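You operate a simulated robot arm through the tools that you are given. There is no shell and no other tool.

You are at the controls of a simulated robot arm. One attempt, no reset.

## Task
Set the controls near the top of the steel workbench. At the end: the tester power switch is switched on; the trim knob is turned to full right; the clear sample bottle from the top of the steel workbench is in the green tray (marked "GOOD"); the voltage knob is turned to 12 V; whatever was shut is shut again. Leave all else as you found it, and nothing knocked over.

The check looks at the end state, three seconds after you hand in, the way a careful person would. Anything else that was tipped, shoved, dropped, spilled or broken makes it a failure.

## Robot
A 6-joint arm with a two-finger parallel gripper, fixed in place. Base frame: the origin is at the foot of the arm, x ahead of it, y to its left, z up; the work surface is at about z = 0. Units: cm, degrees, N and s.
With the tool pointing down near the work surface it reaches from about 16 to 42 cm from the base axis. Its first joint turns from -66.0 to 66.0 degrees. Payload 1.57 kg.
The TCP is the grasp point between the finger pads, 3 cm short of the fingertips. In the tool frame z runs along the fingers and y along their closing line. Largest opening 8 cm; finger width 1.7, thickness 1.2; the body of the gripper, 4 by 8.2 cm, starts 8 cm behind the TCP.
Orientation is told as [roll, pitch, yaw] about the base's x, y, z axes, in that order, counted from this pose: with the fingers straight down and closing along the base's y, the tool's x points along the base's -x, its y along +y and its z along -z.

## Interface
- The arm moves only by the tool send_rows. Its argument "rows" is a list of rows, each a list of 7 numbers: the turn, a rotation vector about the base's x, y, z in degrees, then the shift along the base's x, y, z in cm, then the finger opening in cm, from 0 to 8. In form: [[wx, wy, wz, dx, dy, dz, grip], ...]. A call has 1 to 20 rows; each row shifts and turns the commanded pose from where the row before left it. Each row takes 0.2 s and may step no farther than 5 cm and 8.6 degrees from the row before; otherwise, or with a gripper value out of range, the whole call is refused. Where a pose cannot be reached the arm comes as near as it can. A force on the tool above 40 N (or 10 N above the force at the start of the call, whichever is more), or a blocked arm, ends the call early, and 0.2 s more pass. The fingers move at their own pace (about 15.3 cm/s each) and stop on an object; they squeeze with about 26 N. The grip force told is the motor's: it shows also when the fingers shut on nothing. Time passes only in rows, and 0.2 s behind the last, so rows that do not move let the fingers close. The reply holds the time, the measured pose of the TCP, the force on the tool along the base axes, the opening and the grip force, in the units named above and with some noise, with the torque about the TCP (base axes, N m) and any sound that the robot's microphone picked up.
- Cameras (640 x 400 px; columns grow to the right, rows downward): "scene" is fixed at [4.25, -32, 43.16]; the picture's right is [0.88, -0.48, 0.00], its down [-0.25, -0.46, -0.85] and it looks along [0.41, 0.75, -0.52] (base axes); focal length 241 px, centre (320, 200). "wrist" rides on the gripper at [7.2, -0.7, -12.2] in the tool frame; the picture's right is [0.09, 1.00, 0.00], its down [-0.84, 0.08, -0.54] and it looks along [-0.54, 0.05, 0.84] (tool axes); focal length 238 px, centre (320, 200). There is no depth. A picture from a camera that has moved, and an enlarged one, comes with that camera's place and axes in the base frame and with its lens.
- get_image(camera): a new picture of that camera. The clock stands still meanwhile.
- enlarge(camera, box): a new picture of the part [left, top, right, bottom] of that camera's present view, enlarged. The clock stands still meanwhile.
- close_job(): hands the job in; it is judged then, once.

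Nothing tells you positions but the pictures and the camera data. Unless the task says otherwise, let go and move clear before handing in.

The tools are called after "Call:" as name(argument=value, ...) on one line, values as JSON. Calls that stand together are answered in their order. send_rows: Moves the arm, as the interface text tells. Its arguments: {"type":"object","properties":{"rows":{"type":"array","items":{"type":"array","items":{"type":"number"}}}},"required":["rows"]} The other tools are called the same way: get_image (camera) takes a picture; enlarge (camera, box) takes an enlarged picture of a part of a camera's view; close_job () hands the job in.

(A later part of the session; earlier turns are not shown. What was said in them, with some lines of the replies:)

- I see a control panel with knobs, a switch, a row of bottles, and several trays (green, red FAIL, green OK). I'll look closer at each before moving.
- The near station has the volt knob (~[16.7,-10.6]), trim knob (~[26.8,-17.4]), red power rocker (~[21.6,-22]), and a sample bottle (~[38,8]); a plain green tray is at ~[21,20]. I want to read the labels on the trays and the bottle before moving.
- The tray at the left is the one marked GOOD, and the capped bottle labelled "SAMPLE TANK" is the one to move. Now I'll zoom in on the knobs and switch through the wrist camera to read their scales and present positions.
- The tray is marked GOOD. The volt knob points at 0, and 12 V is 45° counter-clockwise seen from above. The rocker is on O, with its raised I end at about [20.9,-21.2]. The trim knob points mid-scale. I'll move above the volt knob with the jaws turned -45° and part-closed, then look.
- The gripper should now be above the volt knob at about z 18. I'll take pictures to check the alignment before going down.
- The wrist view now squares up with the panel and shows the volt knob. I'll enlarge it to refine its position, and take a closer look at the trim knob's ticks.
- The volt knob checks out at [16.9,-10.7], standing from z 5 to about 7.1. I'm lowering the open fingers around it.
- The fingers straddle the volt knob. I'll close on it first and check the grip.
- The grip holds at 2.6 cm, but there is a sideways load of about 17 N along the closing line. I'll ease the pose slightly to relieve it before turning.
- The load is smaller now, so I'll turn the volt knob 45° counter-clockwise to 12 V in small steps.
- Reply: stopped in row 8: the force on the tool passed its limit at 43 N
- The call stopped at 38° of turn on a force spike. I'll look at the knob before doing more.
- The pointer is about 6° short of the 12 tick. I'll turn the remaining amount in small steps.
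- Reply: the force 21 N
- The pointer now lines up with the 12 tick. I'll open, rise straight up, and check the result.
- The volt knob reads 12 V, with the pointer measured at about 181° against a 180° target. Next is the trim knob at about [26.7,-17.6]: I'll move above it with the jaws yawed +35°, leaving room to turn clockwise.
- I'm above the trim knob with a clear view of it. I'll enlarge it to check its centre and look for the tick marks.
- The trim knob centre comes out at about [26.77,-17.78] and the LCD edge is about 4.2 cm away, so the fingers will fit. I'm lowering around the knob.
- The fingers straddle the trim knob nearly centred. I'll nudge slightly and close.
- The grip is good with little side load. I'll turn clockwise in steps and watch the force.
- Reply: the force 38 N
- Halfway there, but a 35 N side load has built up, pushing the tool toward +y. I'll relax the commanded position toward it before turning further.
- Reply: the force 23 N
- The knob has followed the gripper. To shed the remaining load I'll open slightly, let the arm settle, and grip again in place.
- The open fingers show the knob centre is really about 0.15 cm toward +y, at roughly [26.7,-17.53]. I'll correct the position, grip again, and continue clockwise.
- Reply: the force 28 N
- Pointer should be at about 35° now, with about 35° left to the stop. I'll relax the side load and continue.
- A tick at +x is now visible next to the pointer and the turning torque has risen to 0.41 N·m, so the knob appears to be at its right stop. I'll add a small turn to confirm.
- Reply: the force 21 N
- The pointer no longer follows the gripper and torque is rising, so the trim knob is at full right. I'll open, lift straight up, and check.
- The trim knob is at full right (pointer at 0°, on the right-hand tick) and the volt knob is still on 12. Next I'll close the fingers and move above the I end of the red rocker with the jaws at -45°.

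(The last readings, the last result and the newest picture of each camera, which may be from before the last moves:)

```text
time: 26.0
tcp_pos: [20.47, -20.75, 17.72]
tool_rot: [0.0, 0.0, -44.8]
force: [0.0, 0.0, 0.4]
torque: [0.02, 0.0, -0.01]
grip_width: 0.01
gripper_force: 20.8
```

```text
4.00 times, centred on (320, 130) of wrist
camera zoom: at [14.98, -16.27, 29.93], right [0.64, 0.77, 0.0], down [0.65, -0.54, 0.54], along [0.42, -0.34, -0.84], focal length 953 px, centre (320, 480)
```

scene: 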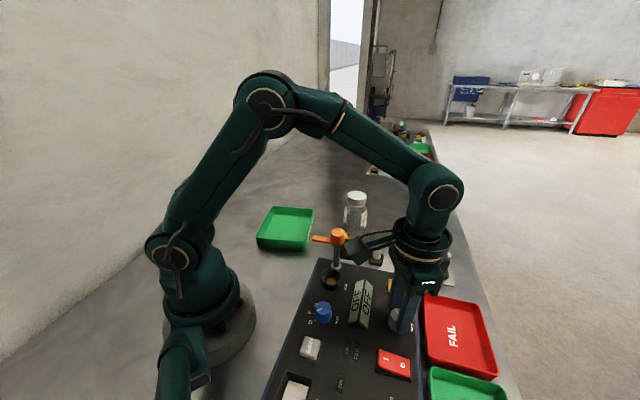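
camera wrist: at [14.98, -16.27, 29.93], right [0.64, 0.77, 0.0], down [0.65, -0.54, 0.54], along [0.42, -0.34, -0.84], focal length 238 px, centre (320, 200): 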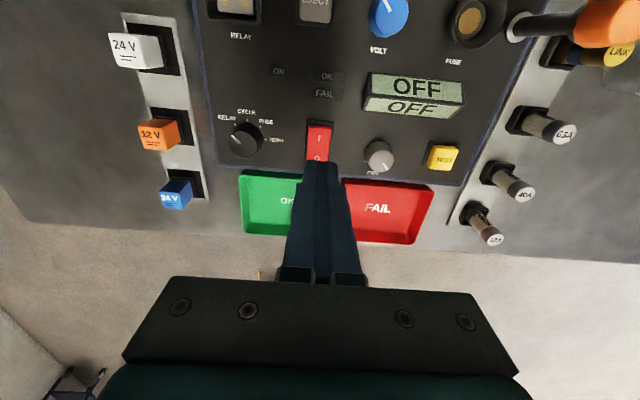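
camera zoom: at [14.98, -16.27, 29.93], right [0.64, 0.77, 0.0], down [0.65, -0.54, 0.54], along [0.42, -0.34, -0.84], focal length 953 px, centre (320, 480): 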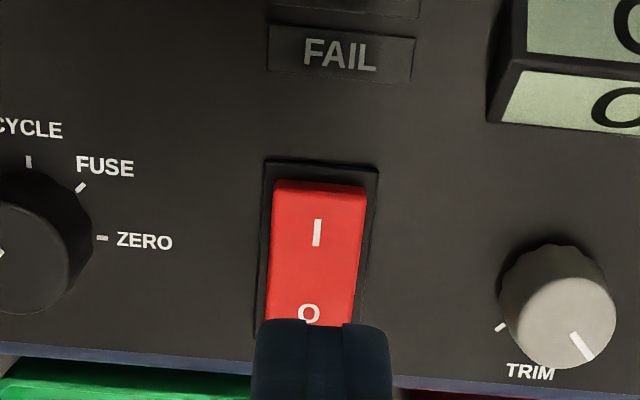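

The closed fingertips are over the I half of the rocker, about 0.7 cm in from its end. I'll go down to just above it, then press in small steps.

Call:
send_rows(rows=[[0, 0, 0, 0.03, -0.03, -1.6, 0], [0, 0, 0, 0, 0, -1.6, 0], [0, 0, 0, 0, 0, -1.6, 0], [0, 0, 0, 0, 0, -1.6, 0], [0, 0, 0, 0, 0, -1.0, 0], [0, 0, 0, 0, 0, 0, 0]])

Call:
enlarge(camera="scene", box=[340, 310, 440, 400])

Call:
enlarge(camera="wrist", box=[260, 100, 380, 220])

```text
time: 27.4
tcp_pos: [20.58, -20.92, 10.21]
tool_rot: [0.1, 0.0, -45.0]
force: [0.5, 0.2, -0.1]
torque: [0.0, 0.0, 0.01]
grip_width: 0.0
gripper_force: 20.9
```

```text
4.44 times, centred on (390, 355) of scene
camera zoom: at [4.25, -32.0, 43.16], right [0.88, -0.48, 0.0], down [-0.25, -0.46, -0.85], along [0.41, 0.75, -0.52], focal length 1072 px, centre (9, -489)
```

zoom: 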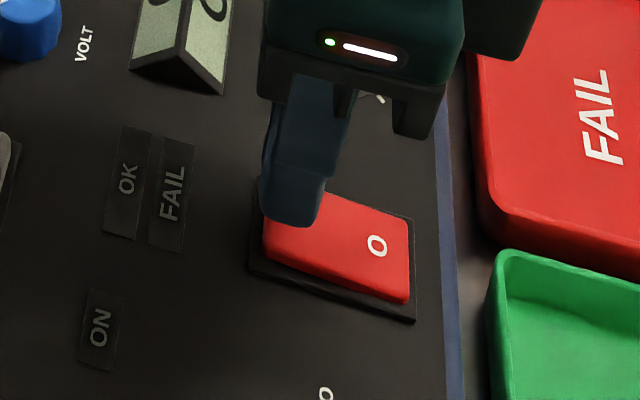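

```text
3.33 times, centred on (320, 160) of wrist
camera zoom: at [15.01, -16.38, 22.43], right [0.64, 0.77, 0.0], down [0.65, -0.54, 0.54], along [0.42, -0.34, -0.84], focal length 794 px, centre (320, 333)
```

zoom: 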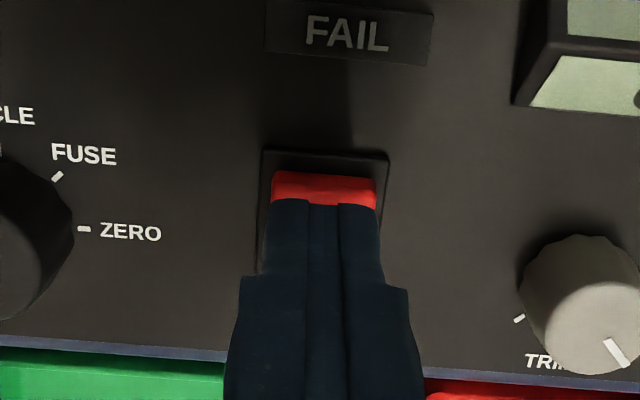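

The tips are at about z 7.2, just above the I half. I'll press down slowly.

Call:
send_rows(rows=[[0, 0, 0, 0, 0, -0.25, 0], [0, 0, 0, 0, 0, -0.25, 0], [0, 0, 0, 0, 0, -0.2, 0], [0, 0, 0, 0, 0, -0.2, 0]])

```text
time: 28.4
tcp_pos: [20.41, -20.75, 9.38]
tool_rot: [0.0, -0.1, -44.9]
force: [0.1, 0.0, 0.5]
torque: [0.01, -0.02, -0.02]
grip_width: 0.01
gripper_force: 21.5
```

Call:
send_rows(rows=[[0, 0, 0, 0, 0, -0.2, 0], [0, 0, 0, 0, 0, -0.2, 0], [0, 0, 0, 0, 0, -0.15, 0]])

Call:
enlarge(camera="scene", box=[340, 310, 440, 400])

```text
time: 29.2
tcp_pos: [20.41, -20.91, 8.82]
tool_rot: [0.0, -0.1, -45.0]
force: [0.1, 1.0, 0.9]
torque: [0.02, 0.01, -0.04]
grip_width: 0.0
gripper_force: 21.4
```

```text
4.44 times, centred on (390, 355) of scene
camera zoom: at [4.25, -32.0, 43.16], right [0.88, -0.48, 0.0], down [-0.25, -0.46, -0.85], along [0.41, 0.75, -0.52], focal length 1072 px, centre (9, -489)
```

zoom: 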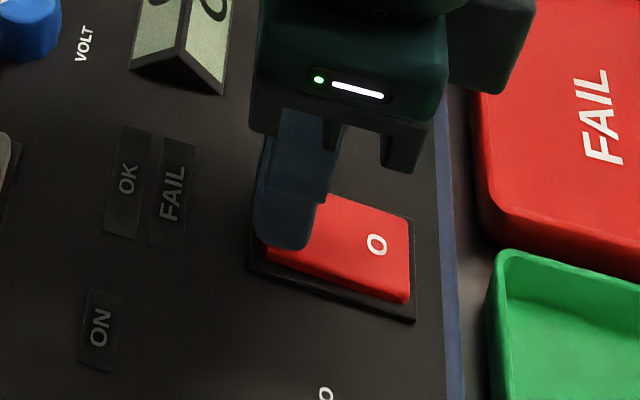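

No contact force yet, so I'll keep pressing in small steps.

Call:
send_rows(rows=[[0, 0, 0, 0, 0, -0.15, 0], [0, 0, 0, 0, 0, -0.1, 0], [0, 0, 0, 0, 0, -0.1, 0]])

Call:
enlarge(camera="scene", box=[340, 310, 440, 400])

Call:
enlarge(camera="wrist", box=[260, 100, 380, 220])

```text
time: 30.0
tcp_pos: [20.39, -20.88, 8.53]
tool_rot: [0.1, -0.1, -44.8]
force: [0.1, 0.0, -0.7]
torque: [0.01, -0.03, -0.02]
grip_width: 0.0
gripper_force: 20.6
```

```text
4.44 times, centred on (390, 355) of scene
camera zoom: at [4.25, -32.0, 43.16], right [0.88, -0.48, 0.0], down [-0.25, -0.46, -0.85], along [0.41, 0.75, -0.52], focal length 1072 px, centre (9, -489)
```

zoom: 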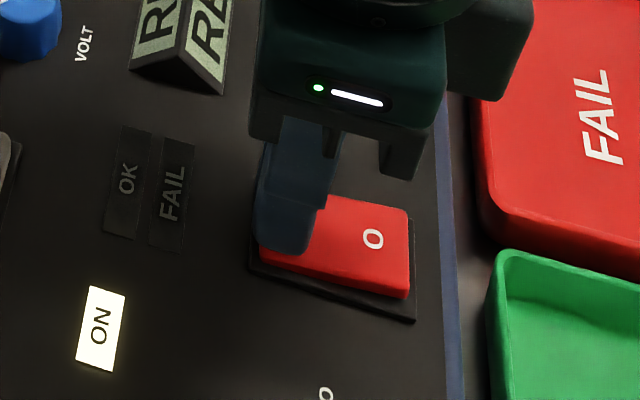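

```text
3.33 times, centred on (320, 160) of wrist
camera zoom: at [15.03, -16.37, 20.69], right [0.64, 0.77, 0.0], down [0.65, -0.54, 0.54], along [0.42, -0.34, -0.84], focal length 794 px, centre (320, 333)
```

zoom: 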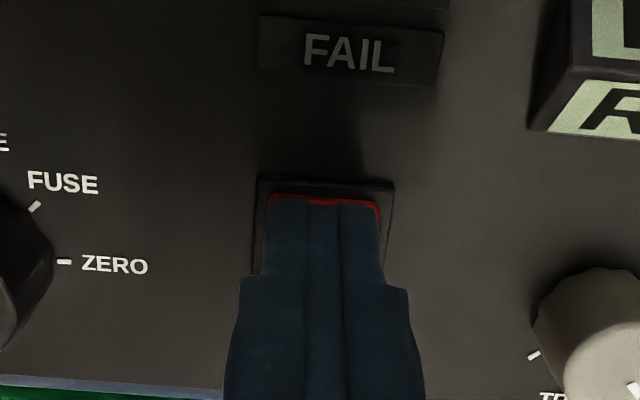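

The ON lamp has lit and the display has changed from OFF, so the rocker has flipped. I'll lift off and check everything on the panel.

Call:
send_rows(rows=[[0, 0, 0, 0, 0, 1, 0], [0, 0, 0, 0, 0, 2, 0], [0, 0, 0, 0, 0, 2.5, 0], [0, 0, 0, 0, 0, 2.5, 0], [0, 0, 0, 0, 0, 2.5, 0], [0, 0, 0, 0, 0, 2.5, 0]])

Call:
enlarge(camera="scene", box=[270, 240, 440, 400])

Call:
get_image(camera="wrist")

Call:
get_image(camera="scene")

```text
time: 31.4
tcp_pos: [20.45, -20.72, 21.58]
tool_rot: [0.2, -0.1, -45.0]
force: [-0.7, 0.2, 0.1]
torque: [0.02, 0.0, 0.0]
grip_width: 0.02
gripper_force: 21.5
```

```text
2.50 times, centred on (355, 320) of scene
camera zoom: at [4.25, -32.0, 43.16], right [0.88, -0.48, 0.0], down [-0.25, -0.46, -0.85], along [0.41, 0.75, -0.52], focal length 603 px, centre (232, -100)
```

zoom: 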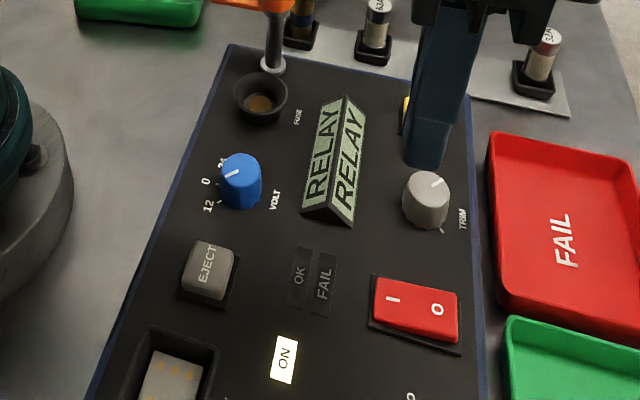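

```text
taken
camera wrist: at [14.98, -16.26, 33.78], right [0.64, 0.77, 0.0], down [0.65, -0.54, 0.54], along [0.42, -0.34, -0.84], focal length 238 px, centre (320, 200)
```

wrist: 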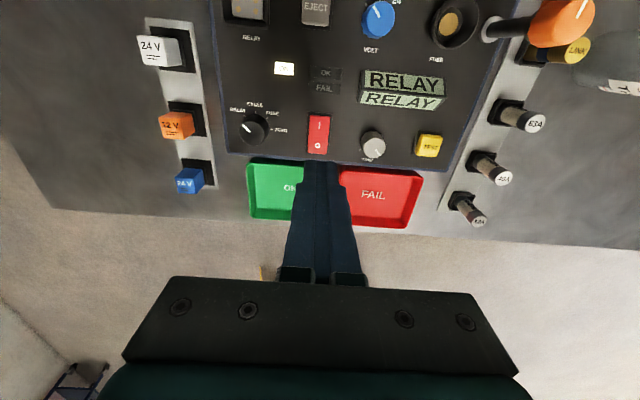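

```text
taken
```

scene: 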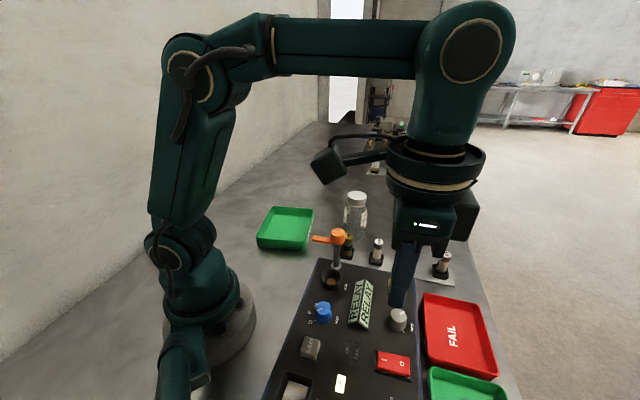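

Power is on: the ON lamp is lit and the display reads RELAY. The volt and trim knobs still hold their settings. Now for the bottle: I'll swing over at a safe height, open the jaws, and look at it from about [30,9,25].

Call:
send_rows(rows=[[0, 0, 4.9, 0.5, 1.5, 1.5, 0], [0, 0, 4.9, 0.8, 2.5, 1.0, 0], [0, 0, 4.9, 0.8, 2.5, 0.5, 0], [0, 0, 4.9, 0.8, 2.5, 0, 0], [0, 0, 4.9, 0.8, 2.5, 0, 0], [0, 0, 4.9, 0.8, 2.5, 0, 0], [0, 0, 4.9, 0.8, 2.5, 0, 0], [0, 0, 4.9, 0.8, 2.5, 0, 0], [0, 0, 4.9, 0.8, 2.5, 0, 0], [0, 0, 4.9, 0.8, 2.5, 0, 8], [0, 0, 4.9, 0.8, 2.5, 0, 8], [0, 0, 4.9, 0.8, 2.5, 0, 8], [0, 0, 0, 0, 0.7, 0, 8]])

Call:
get_image(camera="wrist")

Call:
get_image(camera="scene")

```text
time: 34.2
tcp_pos: [29.77, 8.82, 24.47]
tool_rot: [0.0, 0.0, 13.9]
force: [-0.2, -0.6, 0.5]
torque: [-0.01, -0.02, -0.01]
grip_width: 8.04
gripper_force: 0.1
```

```text
taken
camera wrist: at [23.05, 6.33, 36.72], right [-0.33, 0.94, 0.0], down [0.79, 0.28, 0.54], along [0.51, 0.18, -0.84], focal length 238 px, centre (320, 200)
```

wrist: 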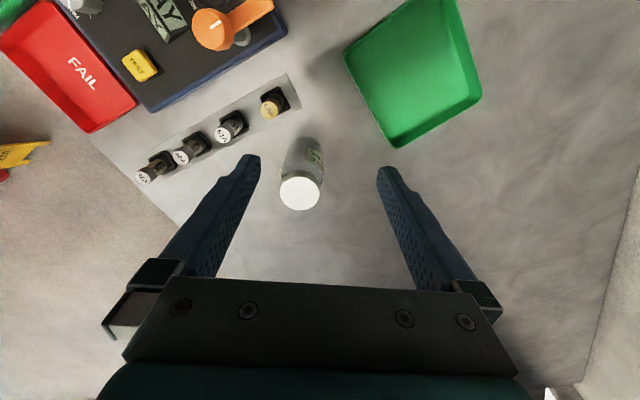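

```text
taken
```

scene: 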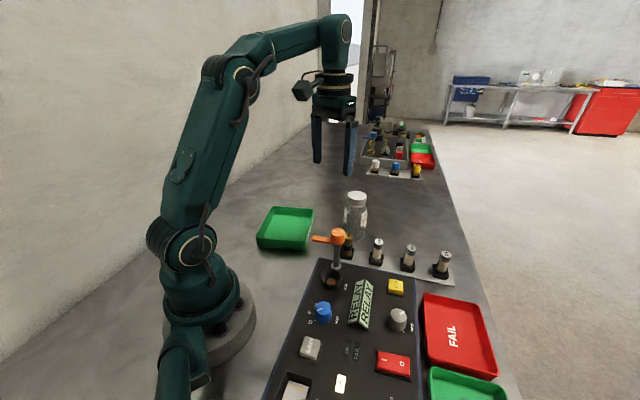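

Call:
enlarge(camera="wrist", box=[260, 120, 350, 220])

Call:
enlarge(camera="wrist", box=[330, 0, 500, 160])

Call:
enlarge(camera="scene", box=[240, 180, 380, 270])

```text
4.00 times, centred on (305, 170) of wrist
camera zoom: at [23.05, 6.33, 36.72], right [-0.33, 0.94, 0.0], down [0.79, 0.28, 0.54], along [0.51, 0.18, -0.84], focal length 953 px, centre (380, 320)
```

zoom: 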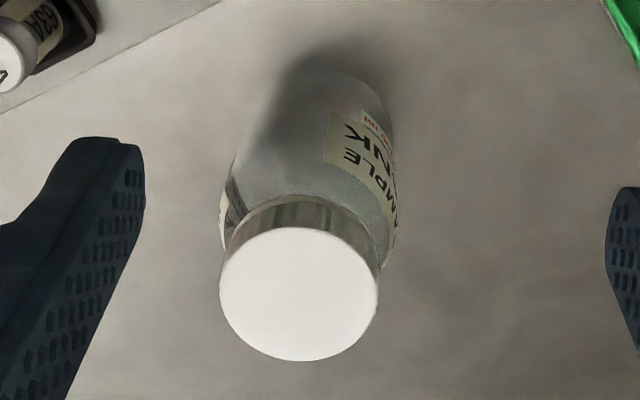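

```text
2.50 times, centred on (415, 80) of wrist
camera zoom: at [23.05, 6.33, 36.72], right [-0.33, 0.94, 0.0], down [0.79, 0.28, 0.54], along [0.51, 0.18, -0.84], focal length 596 px, centre (82, 500)
```

zoom: 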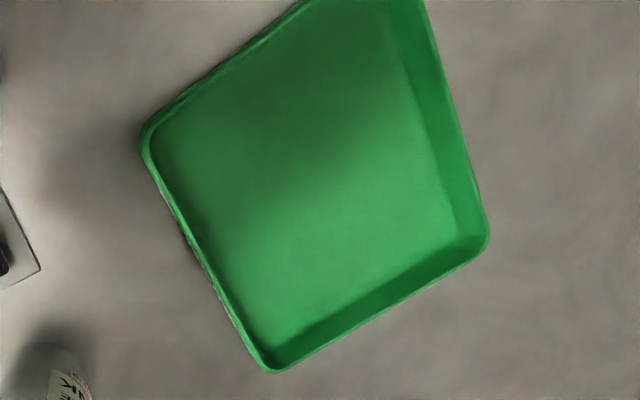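

```text
4.44 times, centred on (310, 225) of scene
camera zoom: at [4.25, -32.0, 43.16], right [0.88, -0.48, 0.0], down [-0.25, -0.46, -0.85], along [0.41, 0.75, -0.52], focal length 1072 px, centre (364, 89)
```

zoom: 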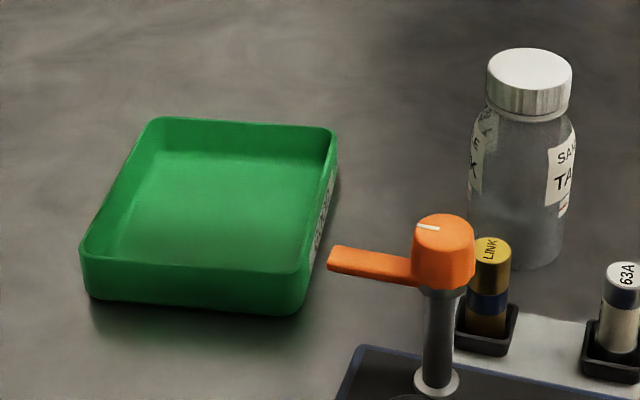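

The bottle measures about 6.1 cm across and 12 cm tall at about [38,9.3], and the GOOD tray is open and empty. I'll move straight above the bottle with the jaws fully open and check alignment.

Call:
send_rows(rows=[[0, 0, 0, 1.6, 0.1, -0.8, 8], [0, 0, 0, 1.6, 0.1, -1.0, 8], [0, 0, 0, 1.6, 0.1, -1.2, 8], [0, 0, 0, 1.6, 0.1, -1.5, 8], [0, 0, 0, 1.0, 0.05, -1.0, 8], [0, 0, 0, 0.6, 0, -0.7, 8]])

Call:
get_image(camera="wrist")

Call:
enlarge(camera="scene", box=[300, 140, 430, 260])

```text
time: 35.6
tcp_pos: [36.81, 9.0, 17.91]
tool_rot: [0.2, 0.0, 13.8]
force: [0.3, -0.6, 0.1]
torque: [0.0, -0.04, 0.0]
grip_width: 7.96
gripper_force: 0.0
out of reach, approached as far as the arm can: row 4, 5, 6
```

```text
taken
camera wrist: at [30.17, 6.45, 30.08], right [-0.33, 0.94, 0.0], down [0.79, 0.27, 0.54], along [0.51, 0.18, -0.84], focal length 238 px, centre (320, 200)
```

wrist: 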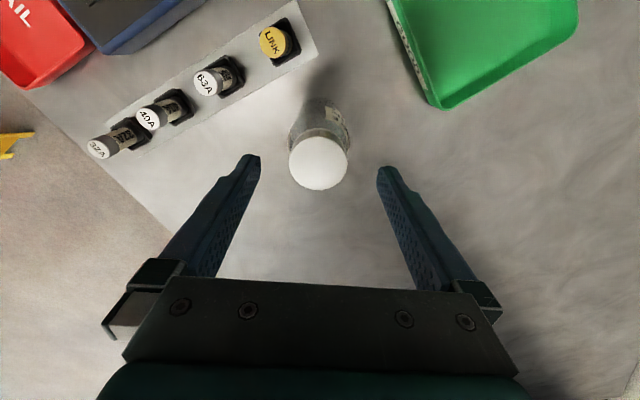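

```text
3.33 times, centred on (365, 200) of scene
camera zoom: at [4.25, -32.0, 43.16], right [0.88, -0.48, 0.0], down [-0.25, -0.46, -0.85], along [0.41, 0.75, -0.52], focal length 804 px, centre (170, 200)
```

zoom: 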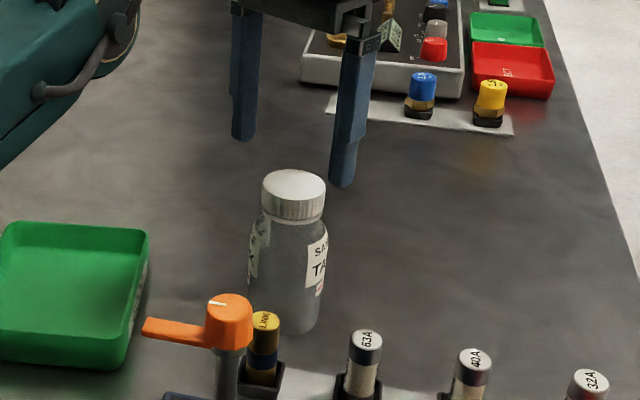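

The arm is at its reach limit at this height (r≈38), and the bottle refines to about [37.9,9.05]. Reach grows as I go lower, so I'll descend with the fingers straddling the bottle and see where the arm gets to.

Call:
send_rows(rows=[[0, 0, 0, 0, -0.15, -0.8, 8], [0, 0, 0, 0, 0, -0.8, 8]])

Call:
get_image(camera="wrist")

Call:
enlarge(camera="scene", box=[300, 140, 430, 260])

```text
time: 36.2
tcp_pos: [36.72, 8.65, 16.24]
tool_rot: [0.1, -0.1, 13.8]
force: [0.0, 0.9, 0.3]
torque: [0.01, 0.04, -0.02]
grip_width: 8.01
gripper_force: 0.0
out of reach, approached as far as the arm can: row 1
```

```text
taken
camera wrist: at [30.1, 6.22, 28.42], right [-0.33, 0.94, 0.0], down [0.79, 0.27, 0.54], along [0.51, 0.18, -0.84], focal length 238 px, centre (320, 200)
```

wrist: 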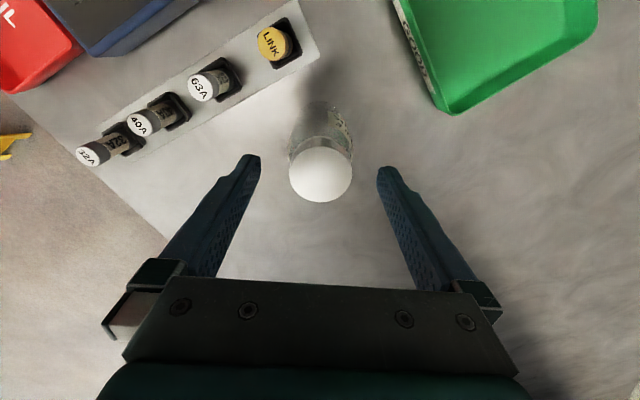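

```text
3.33 times, centred on (365, 200) of scene
camera zoom: at [4.25, -32.0, 43.16], right [0.88, -0.48, 0.0], down [-0.25, -0.46, -0.85], along [0.41, 0.75, -0.52], focal length 804 px, centre (170, 200)
```

zoom: 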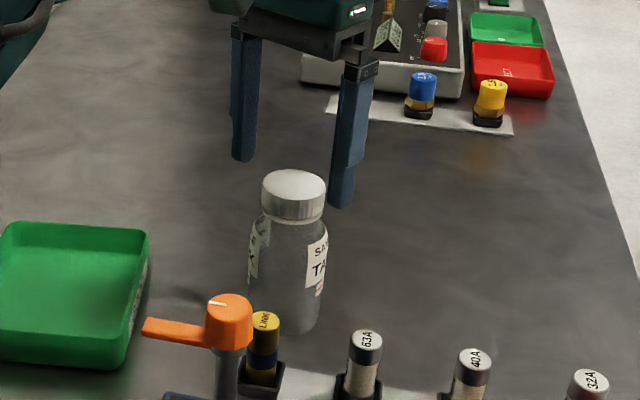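

The commanded pose was clipped to the reachable edge, and the fingers are centred laterally on the cap, about 1.1 cm behind its axis. I'll descend straddling the bottle, then slide forward at lower height.

Call:
send_rows(rows=[[0, 0, 0, 0, 0, -1.0, 8], [0, 0, 0, 0, 0, -1.0, 8], [0, 0, 0, 0, 0, -1.0, 8], [0, 0, 0, 0.1, 0.03, -1.0, 8], [0, 0, 0, 0.2, 0.05, -1.0, 8], [0, 0, 0, 0.2, 0.05, -1.0, 8]])

Call:
get_image(camera="wrist")

Call:
enlarge(camera="scene", box=[300, 140, 430, 260])

```text
time: 37.6
tcp_pos: [37.34, 8.93, 10.07]
tool_rot: [0.1, 0.0, 13.9]
force: [-0.6, 0.5, -0.2]
torque: [-0.06, 0.01, 0.03]
grip_width: 7.97
gripper_force: 0.1
```

```text
taken
camera wrist: at [30.64, 6.54, 22.33], right [-0.33, 0.94, 0.0], down [0.79, 0.27, 0.54], along [0.51, 0.18, -0.84], focal length 238 px, centre (320, 200)
```

wrist: 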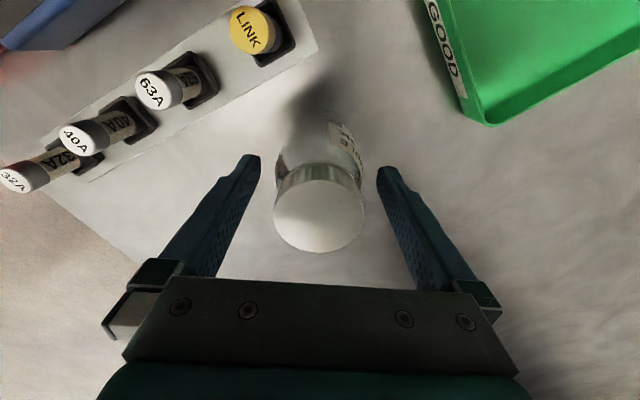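

```text
3.33 times, centred on (365, 200) of scene
camera zoom: at [4.25, -32.0, 43.16], right [0.88, -0.48, 0.0], down [-0.25, -0.46, -0.85], along [0.41, 0.75, -0.52], focal length 804 px, centre (170, 200)
```

zoom: 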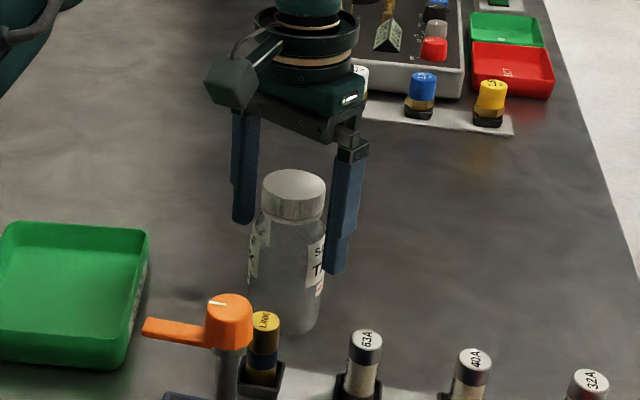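

The fingers straddle the bottle with clearance on both sides. I'll go down to grasp height (TCP z≈6.6) with a small forward correction.

Call:
send_rows(rows=[[0, 0, 0, 0.14, 0.03, -1.0, 8], [0, 0, 0, 0.14, 0.03, -1.0, 8], [0, 0, 0, 0.14, 0.03, -1.0, 8], [0, 0, 0, 0, 0, -0.45, 8]])

Call:
get_image(camera="wrist")

Call:
enlarge(camera="scene", box=[300, 160, 430, 260])

```text
time: 38.6
tcp_pos: [37.69, 9.08, 6.94]
tool_rot: [0.1, 0.0, 13.8]
force: [-0.3, -0.2, 0.7]
torque: [-0.04, 0.04, 0.01]
grip_width: 8.0
gripper_force: 0.0
```

```text
taken
camera wrist: at [31.11, 6.6, 18.97], right [-0.33, 0.94, 0.0], down [0.79, 0.27, 0.54], along [0.51, 0.18, -0.84], focal length 238 px, centre (320, 200)
```

wrist: 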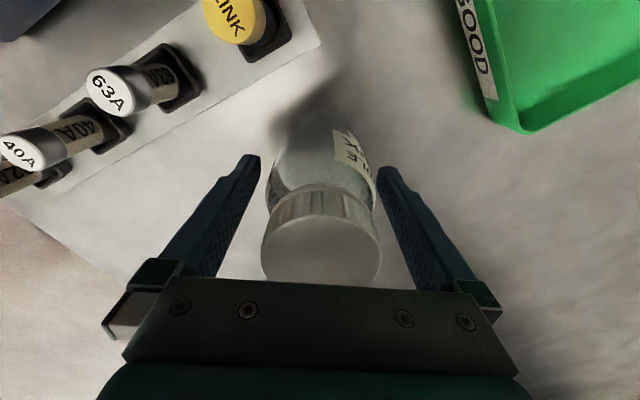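

```text
4.00 times, centred on (365, 210) of scene
camera zoom: at [4.25, -32.0, 43.16], right [0.88, -0.48, 0.0], down [-0.25, -0.46, -0.85], along [0.41, 0.75, -0.52], focal length 965 px, centre (140, 160)
```

zoom: 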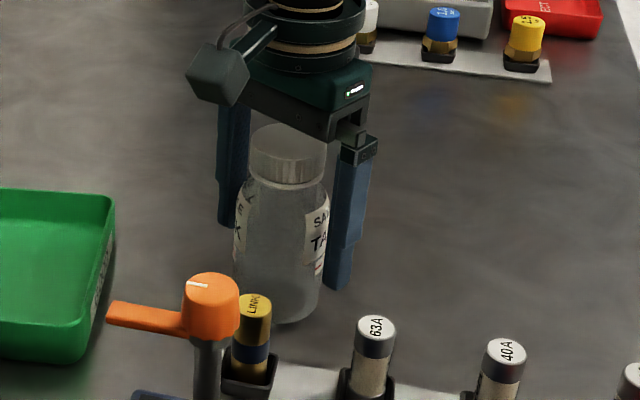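

The jaws are well placed around the bottle body. I'll close and check the grip.

Call:
send_rows(rows=[[0, 0, 0, 0, 0, 0, 7], [0, 0, 0, 0, 0, 0, 6.4], [0, 0, 0, 0, 0, 0, 5], [0, 0, 0, 0, 0, 0, 5], [0, 0, 0, 0, 0, 0, 5]])

```text
time: 39.8
tcp_pos: [37.77, 9.05, 6.79]
tool_rot: [0.1, 0.1, 13.9]
force: [0.5, -0.4, -0.6]
torque: [-0.01, 0.02, 0.02]
grip_width: 5.91
gripper_force: 26.4
```

The bottle is held (5.9 cm, 26 N). I'll lift slightly to check the hold.

Call:
send_rows(rows=[[0, 0, 0, 0, 0, 0.4, 5], [0, 0, 0, 0, 0, 0.6, 5], [0, 0, 0, 0, 0, 0.8, 5]])

Call:
enlarge(camera="scene", box=[300, 160, 430, 260])

```text
time: 40.6
tcp_pos: [37.82, 9.04, 8.55]
tool_rot: [0.1, 0.1, 13.8]
force: [0.3, 1.0, -0.5]
torque: [0.02, -0.01, 0.02]
grip_width: 5.92
gripper_force: 25.5
```

```text
4.00 times, centred on (365, 210) of scene
camera zoom: at [4.25, -32.0, 43.16], right [0.88, -0.48, 0.0], down [-0.25, -0.46, -0.85], along [0.41, 0.75, -0.52], focal length 965 px, centre (140, 160)
```

zoom: 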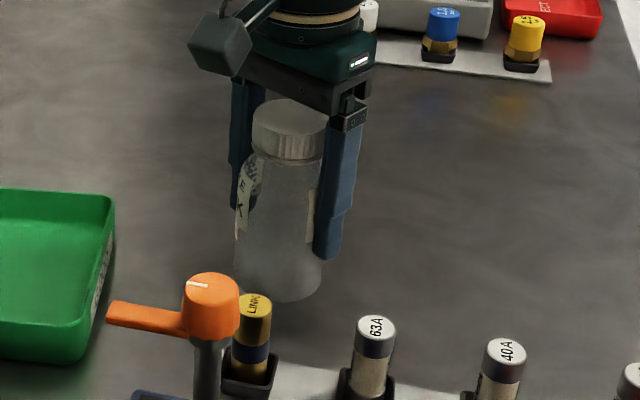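

The bottle is off the bench and held firmly. The GOOD tray's centre works out to about [21.9,19.0] with its rim about 2.5 cm high, so I'll raise the bottle well clear and carry it over the tray.

Call:
send_rows(rows=[[0, 0, 0, -0.3, 0.2, 0.8, 5], [0, 0, 0, -0.5, 0.35, 1.1, 5], [0, 0, 0, -0.6, 0.4, 1.1, 5], [0, 0, 0, -0.7, 0.45, 1.1, 5], [0, 0, 0, -0.8, 0.5, 0.8, 5], [0, 0, 2.5, -1.17, 0.72, 0.3, 5], [0, 0, 2.5, -1.17, 0.72, 0, 5], [0, 0, 2.5, -1.17, 0.72, 0, 5], [0, 0, 2.5, -1.17, 0.72, 0, 5], [0, 0, 2.5, -1.17, 0.72, 0, 5], [0, 0, 2.5, -1.17, 0.72, 0, 5], [0, 0, 2.5, -1.17, 0.72, 0, 5], [0, 0, 2.5, -1.17, 0.72, 0, 5], [0, 0, 2.5, -1.17, 0.72, 0, 5], [0, 0, 2.5, -1.17, 0.72, 0, 5], [0, 0, 2, -1.0, 0.65, 0, 5], [0, 0, 0, -0.3, 0.2, 0, 5]])

Call:
get_image(camera="wrist")

Call:
get_image(camera="scene")

Call:
enlarge(camera="scene", box=[210, 130, 370, 270])

```text
time: 44.2
tcp_pos: [21.96, 19.02, 13.73]
tool_rot: [0.2, 0.0, 40.9]
force: [-0.4, -0.4, -0.2]
torque: [-0.01, 0.04, -0.02]
grip_width: 5.89
gripper_force: 26.1
```

```text
taken
camera wrist: at [17.02, 13.68, 26.0], right [-0.72, 0.69, 0.0], down [0.58, 0.6, 0.54], along [0.37, 0.39, -0.84], focal length 238 px, centre (320, 200)
```

wrist: 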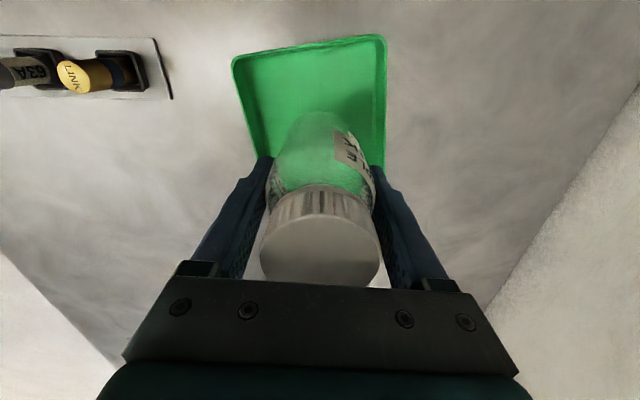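

```text
taken
```

scene: 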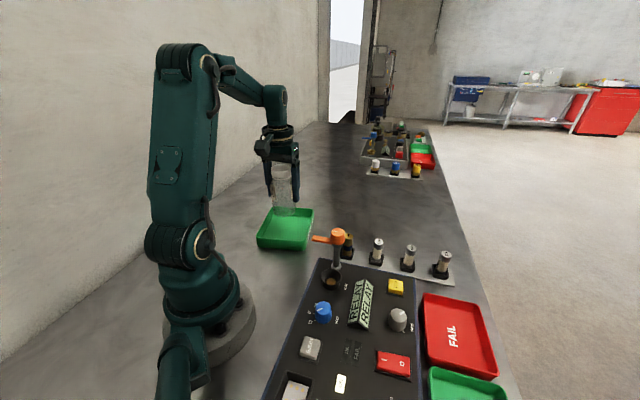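

```text
2.86 times, centred on (290, 200) of scene
camera zoom: at [4.25, -32.0, 43.16], right [0.88, -0.48, 0.0], down [-0.25, -0.46, -0.85], along [0.41, 0.75, -0.52], focal length 689 px, centre (406, 200)
```

zoom: 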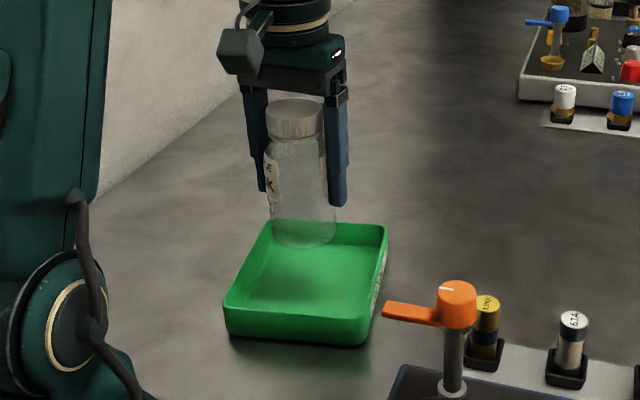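

The bottle hangs over the middle of the GOOD tray, about 6.5 cm above its floor. I'll lower it, slowing down near the bottom.

Call:
send_rows(rows=[[0, 0, 0, 0, 0, -1.0, 5], [0, 0, 0, 0, 0, -1.2, 5], [0, 0, 0, 0, 0, -1.2, 5], [0, 0, 0, 0, 0, -1.0, 5], [0, 0, 0, 0, 0, -0.7, 5], [0, 0, 0, 0, 0, -0.4, 5], [0, 0, 0, 0, 0, -0.3, 5]])

Call:
enlarge(camera="scene", box=[210, 150, 350, 270])

Call:
get_image(camera="wrist")

```text
time: 45.8
tcp_pos: [21.81, 18.91, 7.97]
tool_rot: [0.0, 0.0, 40.8]
force: [-0.1, 0.0, 0.1]
torque: [0.0, -0.02, 0.01]
grip_width: 5.91
gripper_force: 26.2
```

```text
3.33 times, centred on (280, 210) of scene
camera zoom: at [4.25, -32.0, 43.16], right [0.88, -0.48, 0.0], down [-0.25, -0.46, -0.85], along [0.41, 0.75, -0.52], focal length 804 px, centre (453, 167)
```

zoom: 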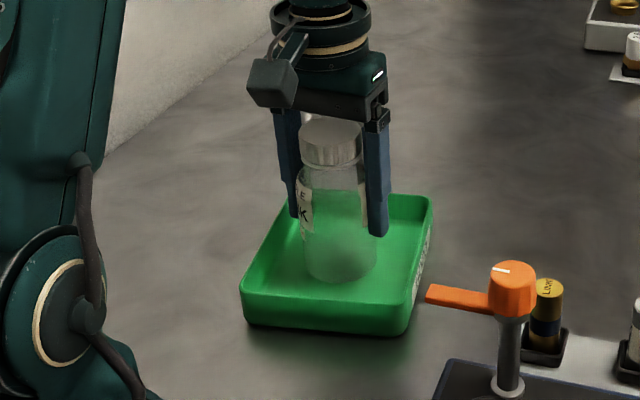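

```text
taken
camera wrist: at [17.05, 13.64, 20.23], right [-0.72, 0.69, 0.0], down [0.58, 0.6, 0.54], along [0.37, 0.39, -0.84], focal length 238 px, centre (320, 200)
```

wrist: 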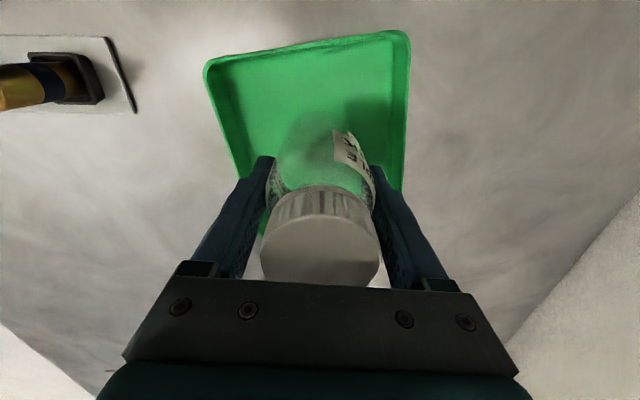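

The bottle is inside the tray, about 1 cm from the floor, with no contact force yet. I'll go on down in small steps.

Call:
send_rows(rows=[[0, 0, 0, 0, 0, -0.2, 5], [0, 0, 0, 0, 0, -0.2, 5], [0, 0, 0, 0, 0, -0.15, 5]])

Call:
send_rows(rows=[[0, 0, 0, 0, 0, -0.1, 5], [0, 0, 0, 0, 0, -0.05, 5]])

```text
time: 46.6
tcp_pos: [21.89, 18.94, 7.48]
tool_rot: [0.1, 0.0, 41.0]
force: [-0.3, 0.2, -1.1]
torque: [-0.01, -0.01, 0.0]
grip_width: 5.94
gripper_force: 25.7
```

```text
time: 47.2
tcp_pos: [21.85, 18.91, 7.27]
tool_rot: [0.0, 0.1, 40.9]
force: [-0.5, 0.2, 0.0]
torque: [0.03, 0.0, -0.02]
grip_width: 5.92
gripper_force: 25.7
```

Call:
send_rows(rows=[[0, 0, 0, 0, 0, -0.05, 5], [0, 0, 0, 0, 0, -0.05, 5]])

Call:
enlarge(camera="scene", box=[250, 170, 330, 260])

```text
time: 47.8
tcp_pos: [21.78, 18.98, 7.24]
tool_rot: [0.1, 0.0, 40.9]
force: [-0.2, 0.3, -1.2]
torque: [-0.01, -0.04, 0.01]
grip_width: 5.9
gripper_force: 25.9
```

```text
4.44 times, centred on (290, 215) of scene
camera zoom: at [4.25, -32.0, 43.16], right [0.88, -0.48, 0.0], down [-0.25, -0.46, -0.85], along [0.41, 0.75, -0.52], focal length 1072 px, centre (453, 133)
```

zoom: 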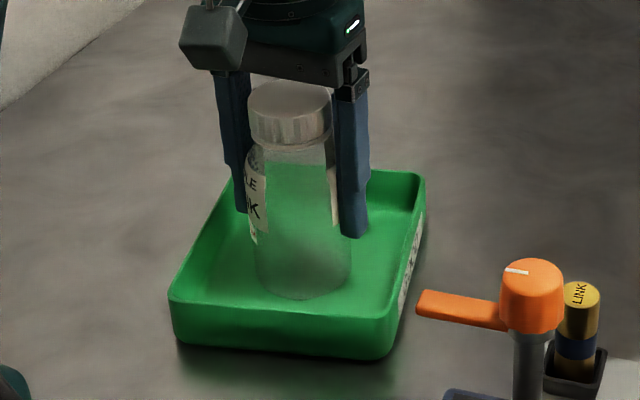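

Still no firm contact, so I'll keep easing down until the force shows the bottle standing.

Call:
send_rows(rows=[[0, 0, 0, 0, 0, -0.07, 5], [0, 0, 0, 0, 0, -0.07, 5], [0, 0, 0, 0, 0, 0, 5]])

Call:
send_rows(rows=[[0, 0, 0, 0, 0, -0.05, 5], [0, 0, 0, 0, 0, 0, 5]])

```text
time: 48.6
tcp_pos: [21.99, 19.06, 7.07]
tool_rot: [0.1, -0.1, 40.9]
force: [0.2, -5.0, 19.6]
torque: [-0.34, -0.02, -0.01]
grip_width: 5.92
gripper_force: 26.5
```

```text
time: 49.2
tcp_pos: [21.84, 19.02, 6.98]
tool_rot: [0.2, 0.0, 40.8]
force: [0.7, -1.2, 20.0]
torque: [-0.08, -0.07, -0.01]
grip_width: 5.9
gripper_force: 26.0
```

The bottle is standing on the tray floor (20 N contact). I'll ease off slightly and then open the jaws gently.

Call:
send_rows(rows=[[0, 0, 0, 0, 0, 0.08, 5], [0, 0, 0, 0, 0, 0, 5], [0, 0, 0, 0, 0, 0, 6.3], [0, 0, 0, 0, 0, 0, 6.8], [0, 0, 0, 0, 0, 0, 7.5], [0, 0, 0, 0, 0, 0, 8], [0, 0, 0, 0, 0, 0, 8]])

Call:
get_image(camera="wrist")

Call:
enlarge(camera="scene", box=[250, 170, 330, 260])

```text
time: 50.8
tcp_pos: [21.81, 19.02, 7.0]
tool_rot: [0.1, -0.1, 41.0]
force: [-0.1, -0.6, 0.8]
torque: [-0.03, 0.02, 0.0]
grip_width: 7.99
gripper_force: 0.1
```

```text
taken
camera wrist: at [17.02, 13.68, 19.28], right [-0.72, 0.69, 0.0], down [0.58, 0.6, 0.54], along [0.37, 0.39, -0.84], focal length 238 px, centre (320, 200)
```

wrist: 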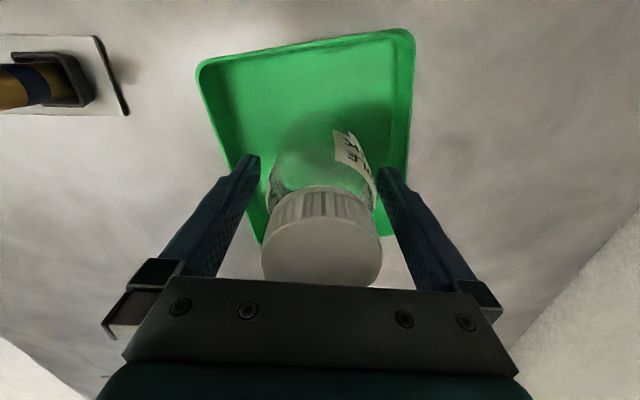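

```text
4.44 times, centred on (290, 215) of scene
camera zoom: at [4.25, -32.0, 43.16], right [0.88, -0.48, 0.0], down [-0.25, -0.46, -0.85], along [0.41, 0.75, -0.52], focal length 1072 px, centre (453, 133)
```

zoom: 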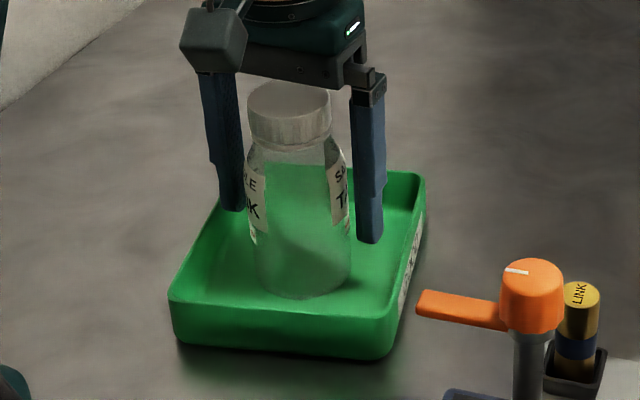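

The bottle stands upright and free in the GOOD tray. I'll rise straight up clear of it and do a final check of everything.

Call:
send_rows(rows=[[0, 0, 0, 0, 0, 1.0, 8], [0, 0, 0, 0, 0, 1.5, 8], [0, 0, 0, 0, 0, 2, 8], [0, 0, 0, 0, 0, 2, 8], [0, 0, 0, 0, 0, 2.5, 8], [0, 0, 0, 0, 0, 2.5, 8], [0, 0, 0, 0, 0, 2.5, 8], [0, 0, 0, 0, 0, 2.5, 8]])

Call:
get_image(camera="scene")

Call:
get_image(camera="wrist")

Call:
enlarge(camera="scene", box=[270, 240, 440, 400])

Call:
enlarge(camera="scene", box=[240, 170, 380, 270])

```text
time: 52.6
tcp_pos: [21.91, 19.05, 23.53]
tool_rot: [0.0, 0.0, 40.8]
force: [0.0, -0.2, 0.4]
torque: [0.04, 0.0, 0.0]
grip_width: 8.0
gripper_force: 0.1
```

```text
taken
```

scene: 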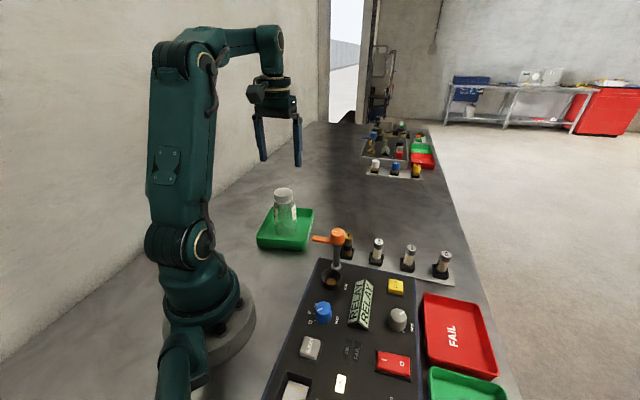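

```text
taken
camera wrist: at [17.03, 13.69, 35.74], right [-0.72, 0.69, 0.0], down [0.58, 0.6, 0.54], along [0.37, 0.39, -0.84], focal length 238 px, centre (320, 200)
```

wrist: 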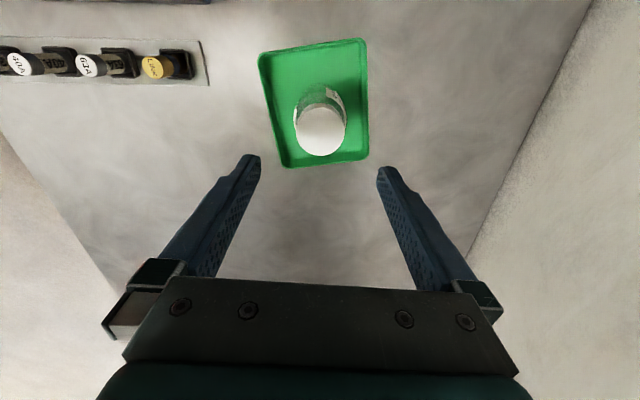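

```text
2.50 times, centred on (355, 320) of scene
camera zoom: at [4.25, -32.0, 43.16], right [0.88, -0.48, 0.0], down [-0.25, -0.46, -0.85], along [0.41, 0.75, -0.52], focal length 603 px, centre (232, -100)
```

zoom: 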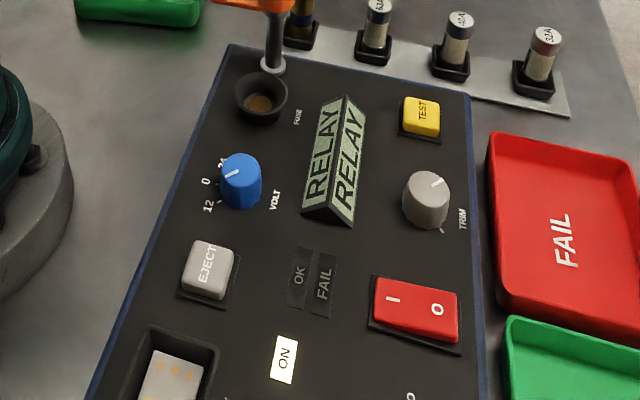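

```text
4.00 times, centred on (310, 220) of scene
camera zoom: at [4.25, -32.0, 43.16], right [0.88, -0.48, 0.0], down [-0.25, -0.46, -0.85], along [0.41, 0.75, -0.52], focal length 965 px, centre (360, 120)
```

zoom: 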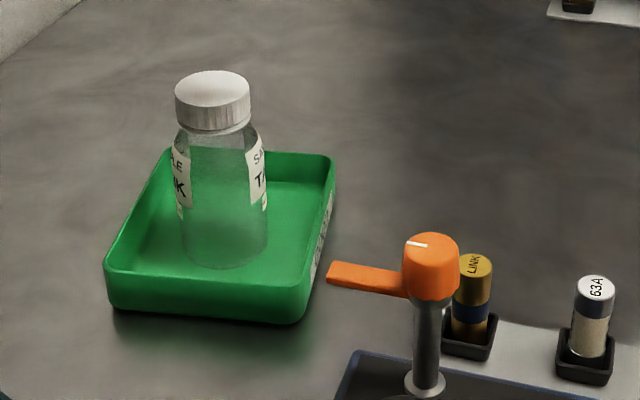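

Everything looks as it should. I'll take one last zoom on both knobs before handing in.

Call:
enlarge(camera="scene", box=[295, 285, 345, 335])

Call:
enlarge(camera="scene", box=[375, 295, 425, 345])

```text
8.00 times, centred on (320, 310) of scene
camera zoom: at [4.25, -32.0, 43.16], right [0.88, -0.48, 0.0], down [-0.25, -0.46, -0.85], along [0.41, 0.75, -0.52], focal length 1930 px, centre (320, -680)
```

zoom: 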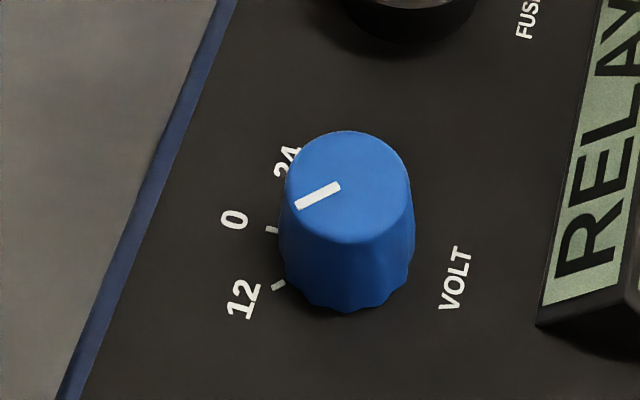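

```text
8.00 times, centred on (400, 320) of scene
camera zoom: at [4.25, -32.0, 43.16], right [0.88, -0.48, 0.0], down [-0.25, -0.46, -0.85], along [0.41, 0.75, -0.52], focal length 1930 px, centre (-320, -760)
```

zoom: 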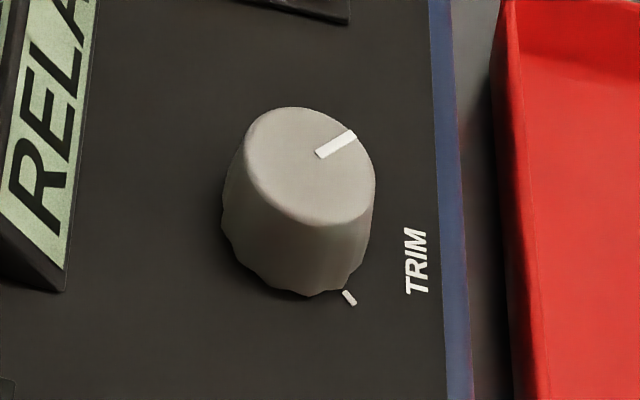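

The pictures show the volt knob on 12 and the trim knob at its right stop. The power rocker is on I with the ON lamp lit. The capped bottle stands upright in the GOOD tray, nothing else looks disturbed, and the gripper is open and clear, so I'm handing in.

Call:
close_job()

```text
The job is handed in.
```

I set all the controls, moved the bottle, and handed the job in. I haven't seen the result of the check.

- **Power switch:** it is on. The ON lamp lit and the display changed from OFF to RELAY.
- **Trim knob:** it is at full right. I turned it clockwise until it stopped, and the pointer lines up with the right-hand mark.
- **Voltage knob:** it points at 12 V. The pointer is within about 2° of the mark in both camera views.
- **Bottle:** the capped sample bottle stands upright near the middle of the green GOOD tray.
- **Everything else:** I opened nothing, so there was nothing to shut again. The final pictures show nothing else moved or tipped, and the gripper is open and clear above the tray.
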